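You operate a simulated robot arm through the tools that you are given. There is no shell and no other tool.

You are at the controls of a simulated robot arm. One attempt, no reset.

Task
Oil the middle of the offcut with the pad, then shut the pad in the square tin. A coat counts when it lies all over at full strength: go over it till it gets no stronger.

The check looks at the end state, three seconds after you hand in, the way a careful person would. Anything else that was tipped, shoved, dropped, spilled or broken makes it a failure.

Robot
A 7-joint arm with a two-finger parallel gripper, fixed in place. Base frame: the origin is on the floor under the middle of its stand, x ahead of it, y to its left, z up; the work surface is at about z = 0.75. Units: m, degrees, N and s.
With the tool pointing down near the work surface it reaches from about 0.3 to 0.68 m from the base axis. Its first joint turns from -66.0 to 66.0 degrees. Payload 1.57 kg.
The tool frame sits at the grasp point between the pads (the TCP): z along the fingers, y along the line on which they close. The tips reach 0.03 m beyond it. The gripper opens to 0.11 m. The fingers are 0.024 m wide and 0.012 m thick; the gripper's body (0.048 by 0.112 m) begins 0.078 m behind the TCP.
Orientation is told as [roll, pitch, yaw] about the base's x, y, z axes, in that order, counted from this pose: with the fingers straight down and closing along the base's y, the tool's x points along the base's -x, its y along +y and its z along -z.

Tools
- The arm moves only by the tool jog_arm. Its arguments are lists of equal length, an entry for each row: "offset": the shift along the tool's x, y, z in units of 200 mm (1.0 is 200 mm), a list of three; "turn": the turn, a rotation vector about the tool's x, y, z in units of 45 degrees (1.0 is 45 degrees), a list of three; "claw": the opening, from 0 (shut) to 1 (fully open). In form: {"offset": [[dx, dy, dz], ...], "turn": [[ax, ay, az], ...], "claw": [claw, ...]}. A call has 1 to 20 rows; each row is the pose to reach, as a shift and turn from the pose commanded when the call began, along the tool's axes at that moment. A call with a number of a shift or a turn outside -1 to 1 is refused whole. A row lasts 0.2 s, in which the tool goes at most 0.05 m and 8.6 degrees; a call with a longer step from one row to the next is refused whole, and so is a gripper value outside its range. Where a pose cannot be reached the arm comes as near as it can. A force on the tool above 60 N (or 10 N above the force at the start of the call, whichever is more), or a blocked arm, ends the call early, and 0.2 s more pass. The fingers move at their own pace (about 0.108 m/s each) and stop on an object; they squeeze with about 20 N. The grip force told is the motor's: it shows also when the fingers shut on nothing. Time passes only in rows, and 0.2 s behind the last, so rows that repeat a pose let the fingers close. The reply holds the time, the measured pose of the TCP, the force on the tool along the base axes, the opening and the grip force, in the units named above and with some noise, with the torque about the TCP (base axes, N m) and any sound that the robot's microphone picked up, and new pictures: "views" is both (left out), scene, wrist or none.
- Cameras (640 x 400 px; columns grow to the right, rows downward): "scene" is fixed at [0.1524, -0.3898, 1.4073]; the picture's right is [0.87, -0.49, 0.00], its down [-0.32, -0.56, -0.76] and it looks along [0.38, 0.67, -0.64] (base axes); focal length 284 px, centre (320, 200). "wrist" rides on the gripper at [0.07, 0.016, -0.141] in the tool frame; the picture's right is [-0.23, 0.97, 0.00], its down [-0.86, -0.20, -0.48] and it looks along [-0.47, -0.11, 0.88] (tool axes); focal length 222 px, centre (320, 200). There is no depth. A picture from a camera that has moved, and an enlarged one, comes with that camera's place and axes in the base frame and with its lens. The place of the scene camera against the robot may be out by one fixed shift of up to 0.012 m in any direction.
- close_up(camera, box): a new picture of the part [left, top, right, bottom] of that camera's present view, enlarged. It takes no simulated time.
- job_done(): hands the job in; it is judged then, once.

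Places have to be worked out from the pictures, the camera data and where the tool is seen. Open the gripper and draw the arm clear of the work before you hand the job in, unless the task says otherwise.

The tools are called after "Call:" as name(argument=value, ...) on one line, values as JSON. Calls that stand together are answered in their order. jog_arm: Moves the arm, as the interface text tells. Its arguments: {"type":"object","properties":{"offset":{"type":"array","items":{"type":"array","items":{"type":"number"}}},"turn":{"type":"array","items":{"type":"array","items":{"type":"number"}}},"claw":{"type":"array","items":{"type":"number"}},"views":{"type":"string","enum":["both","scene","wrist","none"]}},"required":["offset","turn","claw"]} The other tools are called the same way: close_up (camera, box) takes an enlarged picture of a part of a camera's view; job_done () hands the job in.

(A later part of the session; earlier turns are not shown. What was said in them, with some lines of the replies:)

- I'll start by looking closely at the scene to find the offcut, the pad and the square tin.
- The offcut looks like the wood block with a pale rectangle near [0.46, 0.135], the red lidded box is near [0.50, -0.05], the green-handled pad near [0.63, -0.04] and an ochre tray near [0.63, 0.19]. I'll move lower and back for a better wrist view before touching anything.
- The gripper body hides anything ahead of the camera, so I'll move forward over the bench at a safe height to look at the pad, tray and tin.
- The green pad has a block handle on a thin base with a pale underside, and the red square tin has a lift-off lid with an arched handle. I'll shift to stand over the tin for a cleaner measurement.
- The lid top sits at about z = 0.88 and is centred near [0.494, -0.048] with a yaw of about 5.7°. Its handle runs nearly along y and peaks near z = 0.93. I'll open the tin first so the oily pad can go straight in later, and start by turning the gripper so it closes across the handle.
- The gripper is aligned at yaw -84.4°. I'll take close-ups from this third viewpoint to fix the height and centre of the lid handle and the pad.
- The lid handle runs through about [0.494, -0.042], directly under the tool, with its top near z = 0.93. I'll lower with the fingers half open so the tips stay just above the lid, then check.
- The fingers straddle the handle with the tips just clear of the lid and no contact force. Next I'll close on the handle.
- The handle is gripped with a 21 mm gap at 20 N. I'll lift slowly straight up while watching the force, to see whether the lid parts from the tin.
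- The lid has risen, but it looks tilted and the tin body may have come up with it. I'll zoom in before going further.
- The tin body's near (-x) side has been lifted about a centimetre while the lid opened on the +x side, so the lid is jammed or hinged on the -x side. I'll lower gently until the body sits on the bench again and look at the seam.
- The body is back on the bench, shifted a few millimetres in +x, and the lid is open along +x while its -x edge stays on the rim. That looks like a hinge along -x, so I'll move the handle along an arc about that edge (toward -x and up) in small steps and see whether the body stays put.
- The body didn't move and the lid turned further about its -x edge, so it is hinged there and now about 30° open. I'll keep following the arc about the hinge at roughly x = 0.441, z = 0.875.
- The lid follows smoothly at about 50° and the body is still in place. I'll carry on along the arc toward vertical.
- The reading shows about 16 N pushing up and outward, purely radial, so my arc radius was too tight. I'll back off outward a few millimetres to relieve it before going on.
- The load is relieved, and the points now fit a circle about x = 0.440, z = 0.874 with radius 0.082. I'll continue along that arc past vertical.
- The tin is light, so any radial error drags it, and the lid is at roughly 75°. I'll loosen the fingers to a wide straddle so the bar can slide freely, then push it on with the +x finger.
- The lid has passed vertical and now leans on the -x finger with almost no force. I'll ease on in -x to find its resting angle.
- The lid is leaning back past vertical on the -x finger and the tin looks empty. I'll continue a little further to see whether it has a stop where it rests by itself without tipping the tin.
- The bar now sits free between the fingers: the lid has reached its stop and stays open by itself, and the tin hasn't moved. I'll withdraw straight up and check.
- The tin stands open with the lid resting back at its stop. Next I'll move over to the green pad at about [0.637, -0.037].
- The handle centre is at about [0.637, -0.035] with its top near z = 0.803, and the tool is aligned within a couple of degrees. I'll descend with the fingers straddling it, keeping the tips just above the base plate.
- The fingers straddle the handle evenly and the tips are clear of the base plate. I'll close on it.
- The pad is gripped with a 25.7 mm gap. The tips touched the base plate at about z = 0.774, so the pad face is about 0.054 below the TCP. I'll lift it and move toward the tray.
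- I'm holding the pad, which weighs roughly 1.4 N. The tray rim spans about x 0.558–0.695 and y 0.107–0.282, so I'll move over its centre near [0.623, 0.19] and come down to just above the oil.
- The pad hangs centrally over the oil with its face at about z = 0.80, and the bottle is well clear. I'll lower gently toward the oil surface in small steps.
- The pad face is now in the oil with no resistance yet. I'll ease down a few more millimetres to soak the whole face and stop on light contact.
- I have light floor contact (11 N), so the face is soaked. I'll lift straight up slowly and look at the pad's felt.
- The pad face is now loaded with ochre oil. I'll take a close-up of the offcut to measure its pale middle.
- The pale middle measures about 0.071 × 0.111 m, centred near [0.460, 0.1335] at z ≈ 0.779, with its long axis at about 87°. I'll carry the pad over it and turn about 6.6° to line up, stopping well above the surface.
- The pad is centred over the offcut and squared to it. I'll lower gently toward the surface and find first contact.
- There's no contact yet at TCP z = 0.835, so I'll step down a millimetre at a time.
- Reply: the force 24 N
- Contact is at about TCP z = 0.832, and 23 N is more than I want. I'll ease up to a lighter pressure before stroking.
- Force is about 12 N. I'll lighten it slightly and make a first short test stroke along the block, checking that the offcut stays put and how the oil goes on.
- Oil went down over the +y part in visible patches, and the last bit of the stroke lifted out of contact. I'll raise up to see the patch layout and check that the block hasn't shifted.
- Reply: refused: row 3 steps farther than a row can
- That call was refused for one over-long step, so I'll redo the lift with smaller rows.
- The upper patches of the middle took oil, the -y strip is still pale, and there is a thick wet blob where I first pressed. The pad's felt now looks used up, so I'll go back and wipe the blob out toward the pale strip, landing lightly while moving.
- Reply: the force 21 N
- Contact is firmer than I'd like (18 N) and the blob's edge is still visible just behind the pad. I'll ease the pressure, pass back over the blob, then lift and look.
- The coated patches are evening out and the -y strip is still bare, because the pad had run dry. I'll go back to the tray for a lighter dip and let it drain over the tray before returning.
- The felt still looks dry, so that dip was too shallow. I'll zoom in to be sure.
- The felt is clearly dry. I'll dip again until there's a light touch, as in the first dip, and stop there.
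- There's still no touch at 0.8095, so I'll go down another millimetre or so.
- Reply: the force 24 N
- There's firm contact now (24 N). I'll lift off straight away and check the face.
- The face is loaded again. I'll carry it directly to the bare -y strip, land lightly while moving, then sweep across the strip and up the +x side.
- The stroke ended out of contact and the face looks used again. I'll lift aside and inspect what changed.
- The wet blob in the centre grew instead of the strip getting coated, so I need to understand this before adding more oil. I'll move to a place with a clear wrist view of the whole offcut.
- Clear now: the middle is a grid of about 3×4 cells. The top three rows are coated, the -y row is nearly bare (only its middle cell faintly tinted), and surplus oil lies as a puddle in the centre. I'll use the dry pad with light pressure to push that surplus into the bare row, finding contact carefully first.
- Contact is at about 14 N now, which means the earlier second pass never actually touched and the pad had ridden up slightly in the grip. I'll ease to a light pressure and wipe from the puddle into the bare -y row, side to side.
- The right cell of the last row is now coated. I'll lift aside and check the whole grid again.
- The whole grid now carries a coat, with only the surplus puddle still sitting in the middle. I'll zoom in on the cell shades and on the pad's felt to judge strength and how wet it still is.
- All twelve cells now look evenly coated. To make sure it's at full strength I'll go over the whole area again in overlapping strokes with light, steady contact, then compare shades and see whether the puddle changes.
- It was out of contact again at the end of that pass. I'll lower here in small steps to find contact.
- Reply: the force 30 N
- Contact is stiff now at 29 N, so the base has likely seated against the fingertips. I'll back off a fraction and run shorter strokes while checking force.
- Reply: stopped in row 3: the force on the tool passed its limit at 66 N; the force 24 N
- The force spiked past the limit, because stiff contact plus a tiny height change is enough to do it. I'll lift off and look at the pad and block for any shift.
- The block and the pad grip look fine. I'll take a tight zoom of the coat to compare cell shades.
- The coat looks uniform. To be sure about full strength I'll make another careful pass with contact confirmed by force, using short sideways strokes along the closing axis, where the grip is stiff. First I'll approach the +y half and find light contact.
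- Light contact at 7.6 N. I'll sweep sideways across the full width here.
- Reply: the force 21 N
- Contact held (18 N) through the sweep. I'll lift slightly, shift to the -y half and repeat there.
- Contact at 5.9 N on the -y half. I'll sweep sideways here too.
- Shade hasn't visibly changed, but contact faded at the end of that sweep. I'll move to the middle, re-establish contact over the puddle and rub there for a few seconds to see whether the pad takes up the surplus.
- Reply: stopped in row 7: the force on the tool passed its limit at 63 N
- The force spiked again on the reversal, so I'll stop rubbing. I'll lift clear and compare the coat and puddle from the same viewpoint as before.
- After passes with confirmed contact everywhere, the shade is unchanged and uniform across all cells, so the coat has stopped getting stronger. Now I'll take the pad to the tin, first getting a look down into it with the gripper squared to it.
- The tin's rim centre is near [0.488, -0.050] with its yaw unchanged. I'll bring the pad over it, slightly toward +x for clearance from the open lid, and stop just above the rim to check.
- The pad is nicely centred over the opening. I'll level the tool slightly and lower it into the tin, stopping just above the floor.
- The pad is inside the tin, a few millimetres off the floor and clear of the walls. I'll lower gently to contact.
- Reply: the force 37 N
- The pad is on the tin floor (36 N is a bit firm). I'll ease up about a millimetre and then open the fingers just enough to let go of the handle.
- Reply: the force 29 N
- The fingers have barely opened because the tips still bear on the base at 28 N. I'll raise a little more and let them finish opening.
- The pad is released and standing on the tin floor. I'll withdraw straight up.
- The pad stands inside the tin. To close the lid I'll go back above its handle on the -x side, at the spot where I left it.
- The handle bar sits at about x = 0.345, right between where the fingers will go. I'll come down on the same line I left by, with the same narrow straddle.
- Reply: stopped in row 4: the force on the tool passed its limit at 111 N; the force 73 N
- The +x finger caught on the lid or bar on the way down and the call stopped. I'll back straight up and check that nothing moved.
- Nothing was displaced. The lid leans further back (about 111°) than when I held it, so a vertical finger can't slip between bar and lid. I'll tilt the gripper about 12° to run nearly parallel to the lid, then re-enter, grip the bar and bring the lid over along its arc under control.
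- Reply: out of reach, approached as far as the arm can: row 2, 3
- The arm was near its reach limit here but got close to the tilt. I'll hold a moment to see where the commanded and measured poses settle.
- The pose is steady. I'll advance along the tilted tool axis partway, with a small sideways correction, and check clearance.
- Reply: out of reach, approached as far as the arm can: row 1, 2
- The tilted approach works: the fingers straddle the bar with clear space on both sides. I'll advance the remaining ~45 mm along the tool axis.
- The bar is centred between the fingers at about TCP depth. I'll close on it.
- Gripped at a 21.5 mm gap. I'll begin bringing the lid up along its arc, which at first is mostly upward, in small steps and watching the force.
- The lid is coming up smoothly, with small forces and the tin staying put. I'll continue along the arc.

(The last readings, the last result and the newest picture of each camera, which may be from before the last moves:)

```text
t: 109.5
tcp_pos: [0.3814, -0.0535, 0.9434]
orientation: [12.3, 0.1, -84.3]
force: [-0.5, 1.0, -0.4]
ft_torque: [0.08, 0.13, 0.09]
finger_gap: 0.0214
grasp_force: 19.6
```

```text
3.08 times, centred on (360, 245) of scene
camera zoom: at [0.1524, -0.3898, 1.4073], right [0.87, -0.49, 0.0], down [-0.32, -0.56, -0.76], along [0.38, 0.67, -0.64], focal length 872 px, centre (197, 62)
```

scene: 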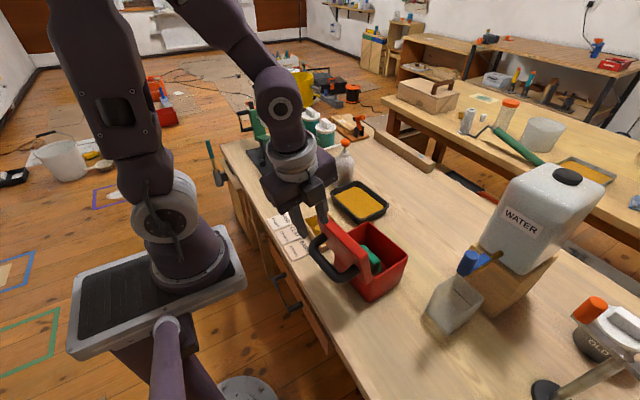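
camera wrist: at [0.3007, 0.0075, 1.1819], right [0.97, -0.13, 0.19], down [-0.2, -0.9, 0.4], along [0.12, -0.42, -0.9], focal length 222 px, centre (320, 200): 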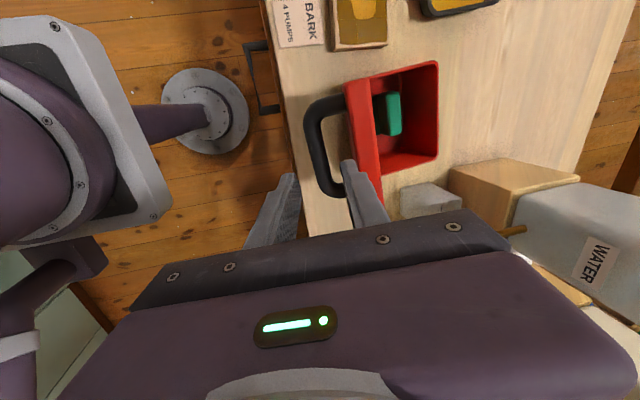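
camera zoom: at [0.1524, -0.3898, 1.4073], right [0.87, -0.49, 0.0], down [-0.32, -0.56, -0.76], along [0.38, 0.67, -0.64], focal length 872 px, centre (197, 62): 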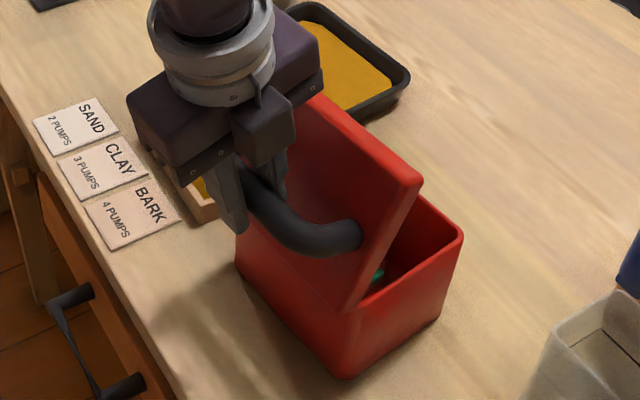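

The force is near zero with the lid at about 70°. I'll carry on past the balance point toward closing.

Call:
jog_arm(offset=[[0, 0.03, -0.008], [0, 0.0602, -0.0146], [0, 0.091, -0.019], [0, 0.123, -0.021], [0, 0.155, -0.0205], [0, 0.186, -0.0187]], turn=[[0, 0, 0], [0, 0, 0], [0, 0, 0], [0, 0, 0], [0, 0, 0], [0, 0, 0]], claw=[0, 0, 0, 0, 0, 0], views="none")

Call:
close_up(camera="scene", box=[290, 180, 430, 310])

```text
t: 111.0
tcp_pos: [0.416, -0.05, 0.9535]
orientation: [12.1, 0.0, -84.4]
force: [-1.4, -2.5, 1.5]
ft_torque: [-0.1, 0.13, -0.05]
finger_gap: 0.0213
grasp_force: 20.2
```

```text
3.08 times, centred on (360, 245) of scene
camera zoom: at [0.1523, -0.3899, 1.4073], right [0.87, -0.49, 0.0], down [-0.32, -0.56, -0.76], along [0.38, 0.67, -0.64], focal length 872 px, centre (197, 62)
```

zoom: 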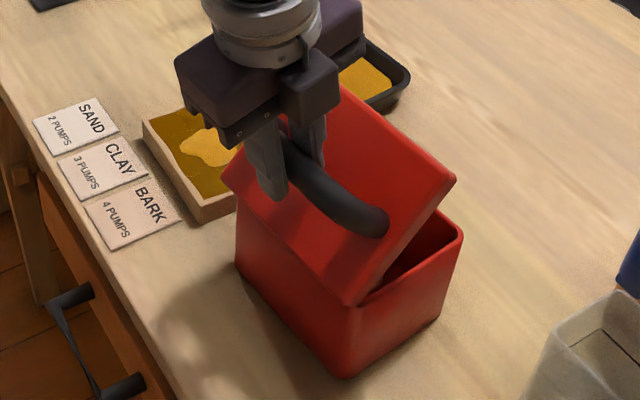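

The lid is at about 45° and well under control. I'll continue lowering along the arc.

Call:
jog_arm(offset=[[0, 0.031, 0.005], [0, 0.062, 0.0115], [0, 0.092, 0.02], [0, 0.122, 0.031], [0, 0.151, 0.044], [0, 0.179, 0.0585]], turn=[[0, 0, 0], [0, 0, 0], [0, 0, 0], [0, 0, 0], [0, 0, 0], [0, 0, 0]], claw=[0, 0, 0, 0, 0, 0], views="none")

Call:
close_up(camera="scene", box=[290, 180, 430, 310])

```text
t: 112.3
tcp_pos: [0.4534, -0.0458, 0.9514]
orientation: [12.3, 0.0, -84.3]
force: [-2.5, 0.2, -0.2]
ft_torque: [0.07, 0.16, 0.04]
finger_gap: 0.0213
grasp_force: 20.0
```

```text
3.08 times, centred on (360, 245) of scene
camera zoom: at [0.1523, -0.3898, 1.4073], right [0.87, -0.49, 0.0], down [-0.32, -0.56, -0.76], along [0.38, 0.67, -0.64], focal length 872 px, centre (197, 62)
```

zoom: 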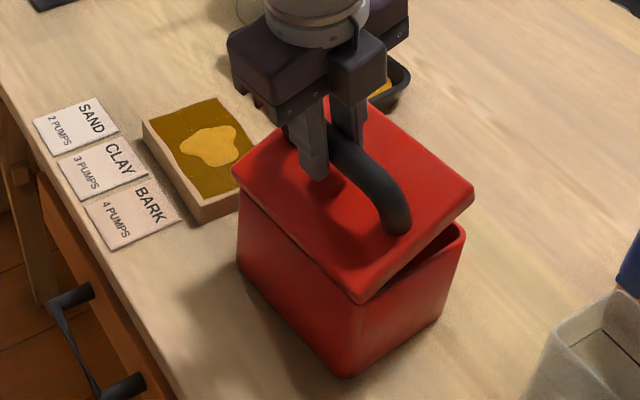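

The lid is at about 20°. I'll take it down the last part slowly.

Call:
jog_arm(offset=[[0, 0.026, 0.017], [0, 0.052, 0.0355], [0, 0.076, 0.056], [0, 0.0987, 0.078]], turn=[[0, 0, 0], [0, 0, 0], [0, 0, 0], [0, 0, 0]], claw=[0, 0, 0, 0], views="none")

Call:
close_up(camera="scene", box=[290, 180, 430, 310])

```text
t: 113.3
tcp_pos: [0.4764, -0.0437, 0.9395]
orientation: [12.2, 0.0, -84.2]
force: [-2.4, -2.9, -0.4]
ft_torque: [-0.23, 0.13, -0.02]
finger_gap: 0.0214
grasp_force: 20.0
```

```text
3.08 times, centred on (360, 245) of scene
camera zoom: at [0.1523, -0.3899, 1.4073], right [0.87, -0.49, 0.0], down [-0.32, -0.56, -0.76], along [0.38, 0.67, -0.64], focal length 872 px, centre (197, 62)
```

zoom: 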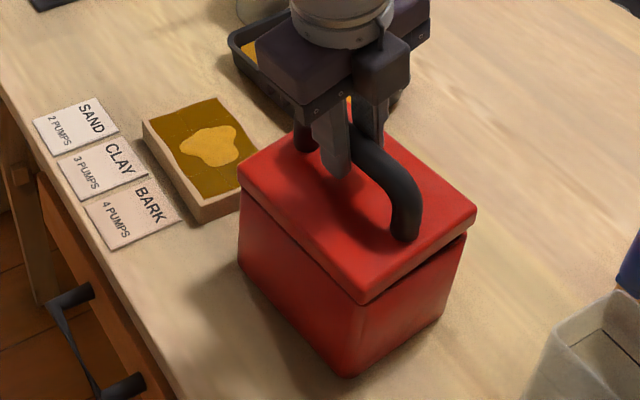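

Nearly shut. I'll do the final few millimetres gently until I feel the lid seat.

Call:
jog_arm(offset=[[0, 0.012, 0.012], [0, 0.023, 0.025], [0, 0.032, 0.037], [0, 0.034, 0.042]], turn=[[0, 0, 0], [0, 0, 0], [0, 0, 0], [0, 0, 0]], claw=[0, 0, 0, 0], views="none")

Call:
close_up(camera="scene", box=[290, 180, 430, 310])

```text
t: 114.3
tcp_pos: [0.4844, -0.0447, 0.9323]
orientation: [12.3, 0.0, -84.5]
force: [-8.1, -2.6, 13.9]
ft_torque: [-0.02, 0.03, -0.01]
finger_gap: 0.0217
grasp_force: 20.1
```

```text
3.08 times, centred on (360, 245) of scene
camera zoom: at [0.152, -0.3898, 1.4073], right [0.87, -0.49, 0.0], down [-0.32, -0.56, -0.76], along [0.38, 0.67, -0.64], focal length 872 px, centre (197, 62)
```

zoom: 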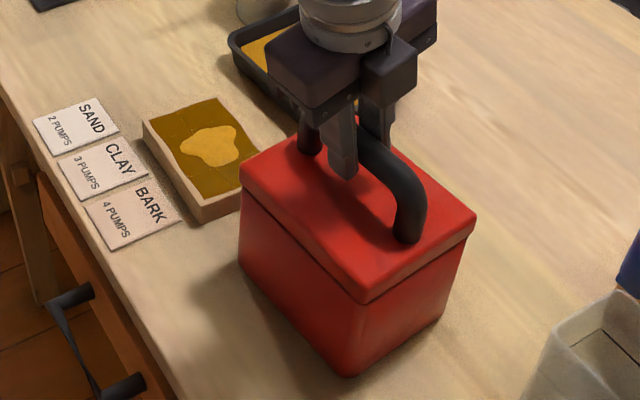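

The lid is seated (14 N reaction, even seam). I'll release the handle and back out along the tool axis.

Call:
jog_arm(offset=[[0, 0, 0], [0, 0, 0], [0, 0, 0], [0, 0, -0.06], [0, 0, -0.15], [0, 0, -0.3], [0, 0, -0.5]], turn=[[0, 0, 0], [0, 0, 0], [0, 0, 0], [0, 0, 0], [0, 0, 0], [0, 0, 0], [0, 0, 0]], claw=[0.2, 0.4, 0.45, 0.45, 0.45, 0.45, 0.45], views="both")

Call:
close_up(camera="scene", box=[260, 170, 420, 310])

Call:
close_up(camera="scene", box=[285, 195, 345, 255])

```text
t: 116.0
tcp_pos: [0.4608, -0.0463, 1.0303]
orientation: [12.2, -0.1, -84.4]
force: [-0.2, -0.1, 1.0]
ft_torque: [0.0, 0.0, 0.0]
finger_gap: 0.0495
grasp_force: 0.0
camera wrist: at [0.4388, 0.0218, 1.1721], right [0.97, -0.13, 0.21], down [-0.21, -0.88, 0.43], along [0.12, -0.46, -0.88], focal length 222 px, centre (320, 200)
```

scene: 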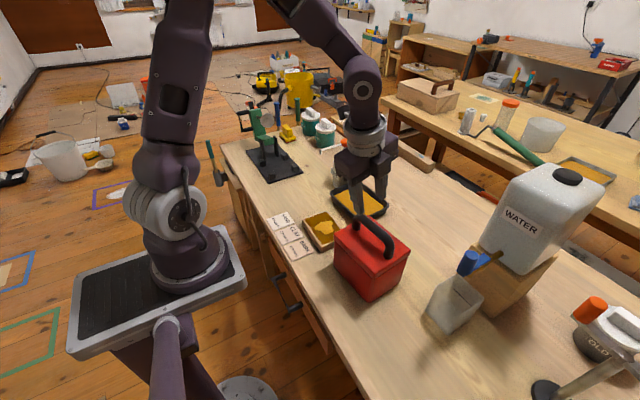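
wrist: 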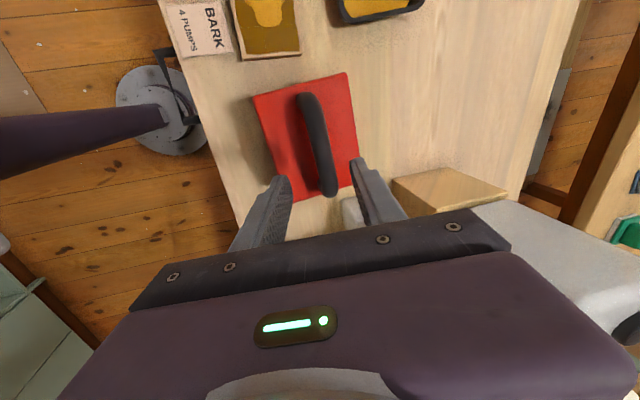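

```text
2.86 times, centred on (340, 240) of scene
camera zoom: at [0.1524, -0.3898, 1.4073], right [0.87, -0.49, 0.0], down [-0.32, -0.56, -0.76], along [0.38, 0.67, -0.64], focal length 810 px, centre (263, 86)
```

zoom: 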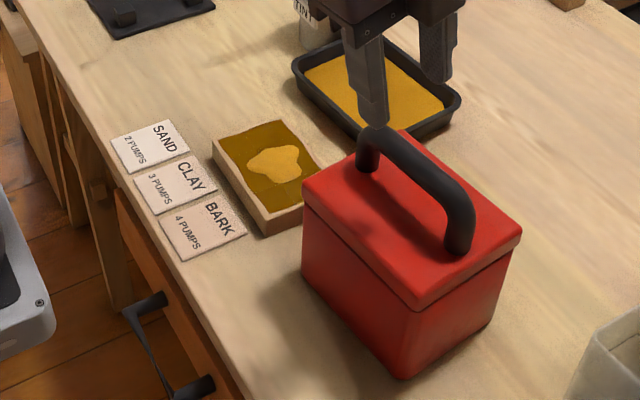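

```text
6.67 times, centred on (315, 225) of scene
camera zoom: at [0.1524, -0.3898, 1.4073], right [0.87, -0.49, 0.0], down [-0.32, -0.56, -0.76], along [0.38, 0.67, -0.64], focal length 1890 px, centre (353, 33)
```

zoom: 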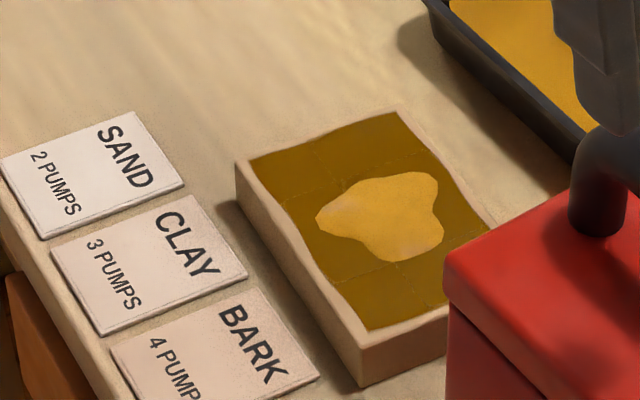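

The tin is shut and the offcut, tray and cards haven't moved. With the lid closed the scene camera sees the whole coat, so I'll inspect it closely for any weaker cell.

Call:
close_up(camera="scene", box=[305, 208, 335, 234])

Call:
close_up(camera="scene", box=[312, 222, 342, 250])

Call:
close_up(camera="wrist", box=[225, 0, 305, 65])

```text
15.38 times, centred on (320, 221) of scene
camera zoom: at [0.1524, -0.3898, 1.4073], right [0.87, -0.49, 0.0], down [-0.32, -0.56, -0.76], along [0.38, 0.67, -0.64], focal length 4362 px, centre (320, -123)
```

zoom: 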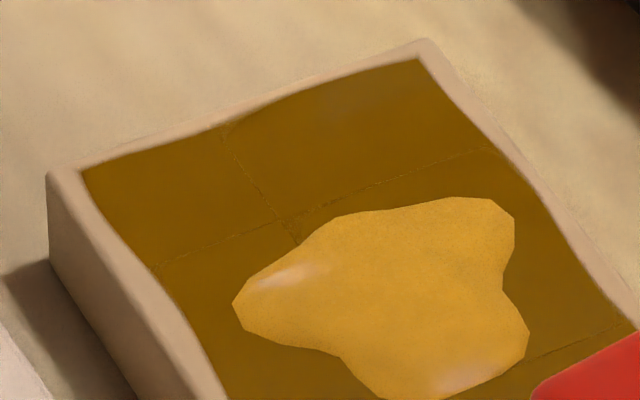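

```text
14.29 times, centred on (327, 236) of scene
camera zoom: at [0.1524, -0.3898, 1.4073], right [0.87, -0.49, 0.0], down [-0.32, -0.56, -0.76], along [0.38, 0.67, -0.64], focal length 4050 px, centre (220, -314)
```

zoom: 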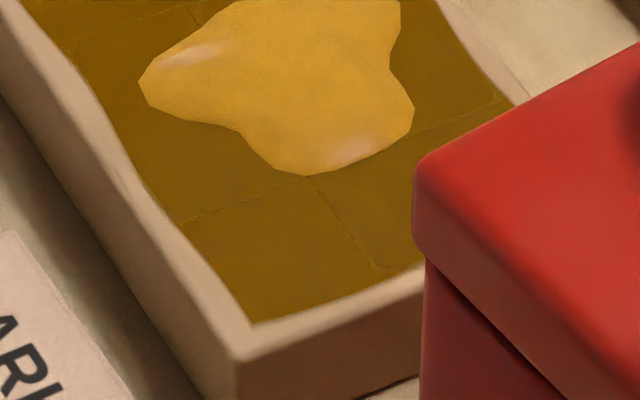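

```text
6.15 times, centred on (265, 32) of wrist
camera zoom: at [0.4388, 0.0218, 1.1721], right [0.97, -0.13, 0.21], down [-0.21, -0.88, 0.43], along [0.12, -0.46, -0.88], focal length 1367 px, centre (658, 1231)
```

zoom: 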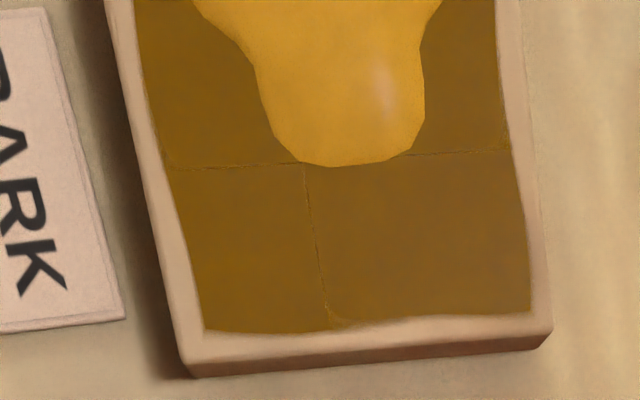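

The coat is the same shade everywhere, the lid is seated evenly and nothing has shifted beyond a few millimetres on the tin itself. I'll straighten the tool, raise the open gripper clear and take a last look around for drips or displaced things.

Call:
jog_arm(offset=[[0, 0, -0.15], [0, 0, -0.3], [0, 0.05, -0.45], [0, 0.1, -0.6], [0, 0.1, -0.6]], turn=[[0, 0, 0], [0.1, 0, 0], [0.2, 0, 0], [0.267, 0, 0], [0.267, 0, 0]], claw=[0.5, 0.6, 0.8, 1, 1], views="both")

Call:
close_up(camera="scene", box=[250, 140, 450, 310])

Call:
close_up(camera="wrist", box=[180, 0, 460, 200])

```text
t: 117.2
tcp_pos: [0.4593, -0.0471, 1.1538]
orientation: [0.1, 0.0, -84.2]
force: [-0.4, 0.2, -0.1]
ft_torque: [0.02, 0.04, 0.03]
finger_gap: 0.1099
grasp_force: 0.2
camera wrist: at [0.4665, 0.0238, 1.2942], right [0.99, -0.13, 0.0], down [-0.12, -0.87, 0.48], along [-0.06, -0.47, -0.88], focal length 222 px, centre (320, 200)
```

scene: 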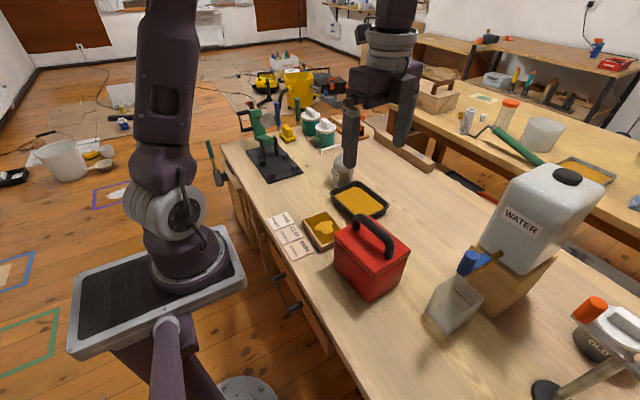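
wrist: 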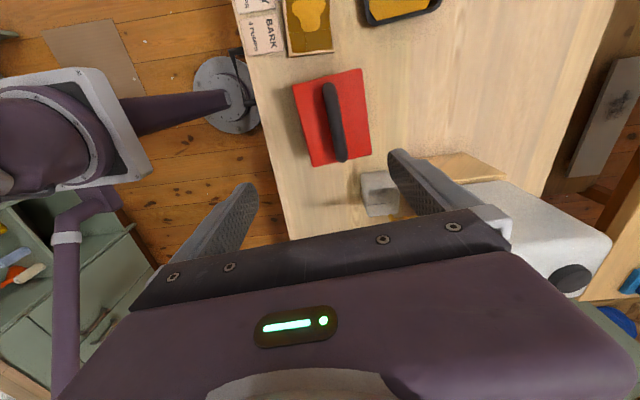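

```text
2.35 times, centred on (350, 225) of scene
camera zoom: at [0.1524, -0.3898, 1.4073], right [0.87, -0.49, 0.0], down [-0.32, -0.56, -0.76], along [0.38, 0.67, -0.64], focal length 667 px, centre (249, 141)
```

zoom: 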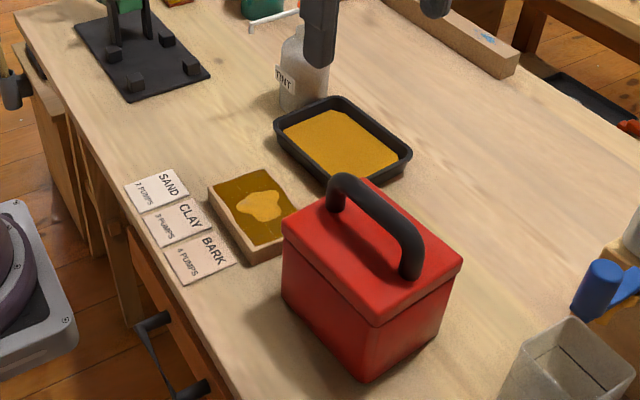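

```text
2.00 times, centred on (320, 100) of wrist
camera zoom: at [0.4665, 0.0238, 1.2942], right [0.99, -0.13, 0.0], down [-0.12, -0.87, 0.48], along [-0.06, -0.47, -0.88], focal length 444 px, centre (320, 400)
```

zoom: 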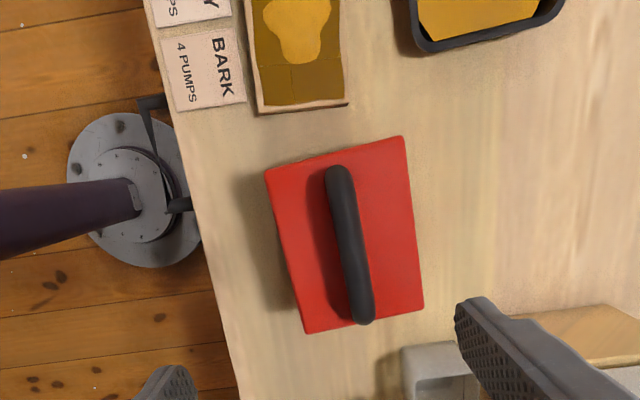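

The arm is clear with the gripper open. The tin is shut with the pad inside, the coat is even across the middle, and there are no drips on the bench. A small glossy puddle of surplus oil still sits on the coated middle, and repeated wiping didn't take it up. I'm handing in now.

Call:
job_done()

```text
The job is handed in.
```

I oiled the middle of the offcut and shut the pad in the square tin. However, a puddle of surplus oil is still lying on the offcut, and it could count against the job.

- **Oiling:** The pale middle is coated all over. I went over it again with the pad pressed down on each part, and the shade stayed the same and even. I judged full strength by eye. The pad may have been low on oil by then, so those last passes are not firm proof.
- **Puddle:** The puddle is about 6 cm across. The overloaded pad seems to have dripped while I held it just above the block. Wiping over it several times did not shrink it, and I had nothing else in reach to soak it up. The coat also runs a few millimetres onto the bare wood border in places.
- **Tin:** The pad is standing inside and the hinged lid is down evenly. While I was opening it, one side of the tin lifted about a centimetre before I set it back down. It ended roughly 6 mm from where it started.
- **Hard contacts:** The force limit stopped the arm three times. Two stops were while wiping. The third, at 111 N, was when a finger caught the open lid. I saw no damage and nothing moved afterwards.
- **Everything else:** I saw no drips on the bench. The offcut, tray and cards are where they were, and the arm is clear with the gripper open.
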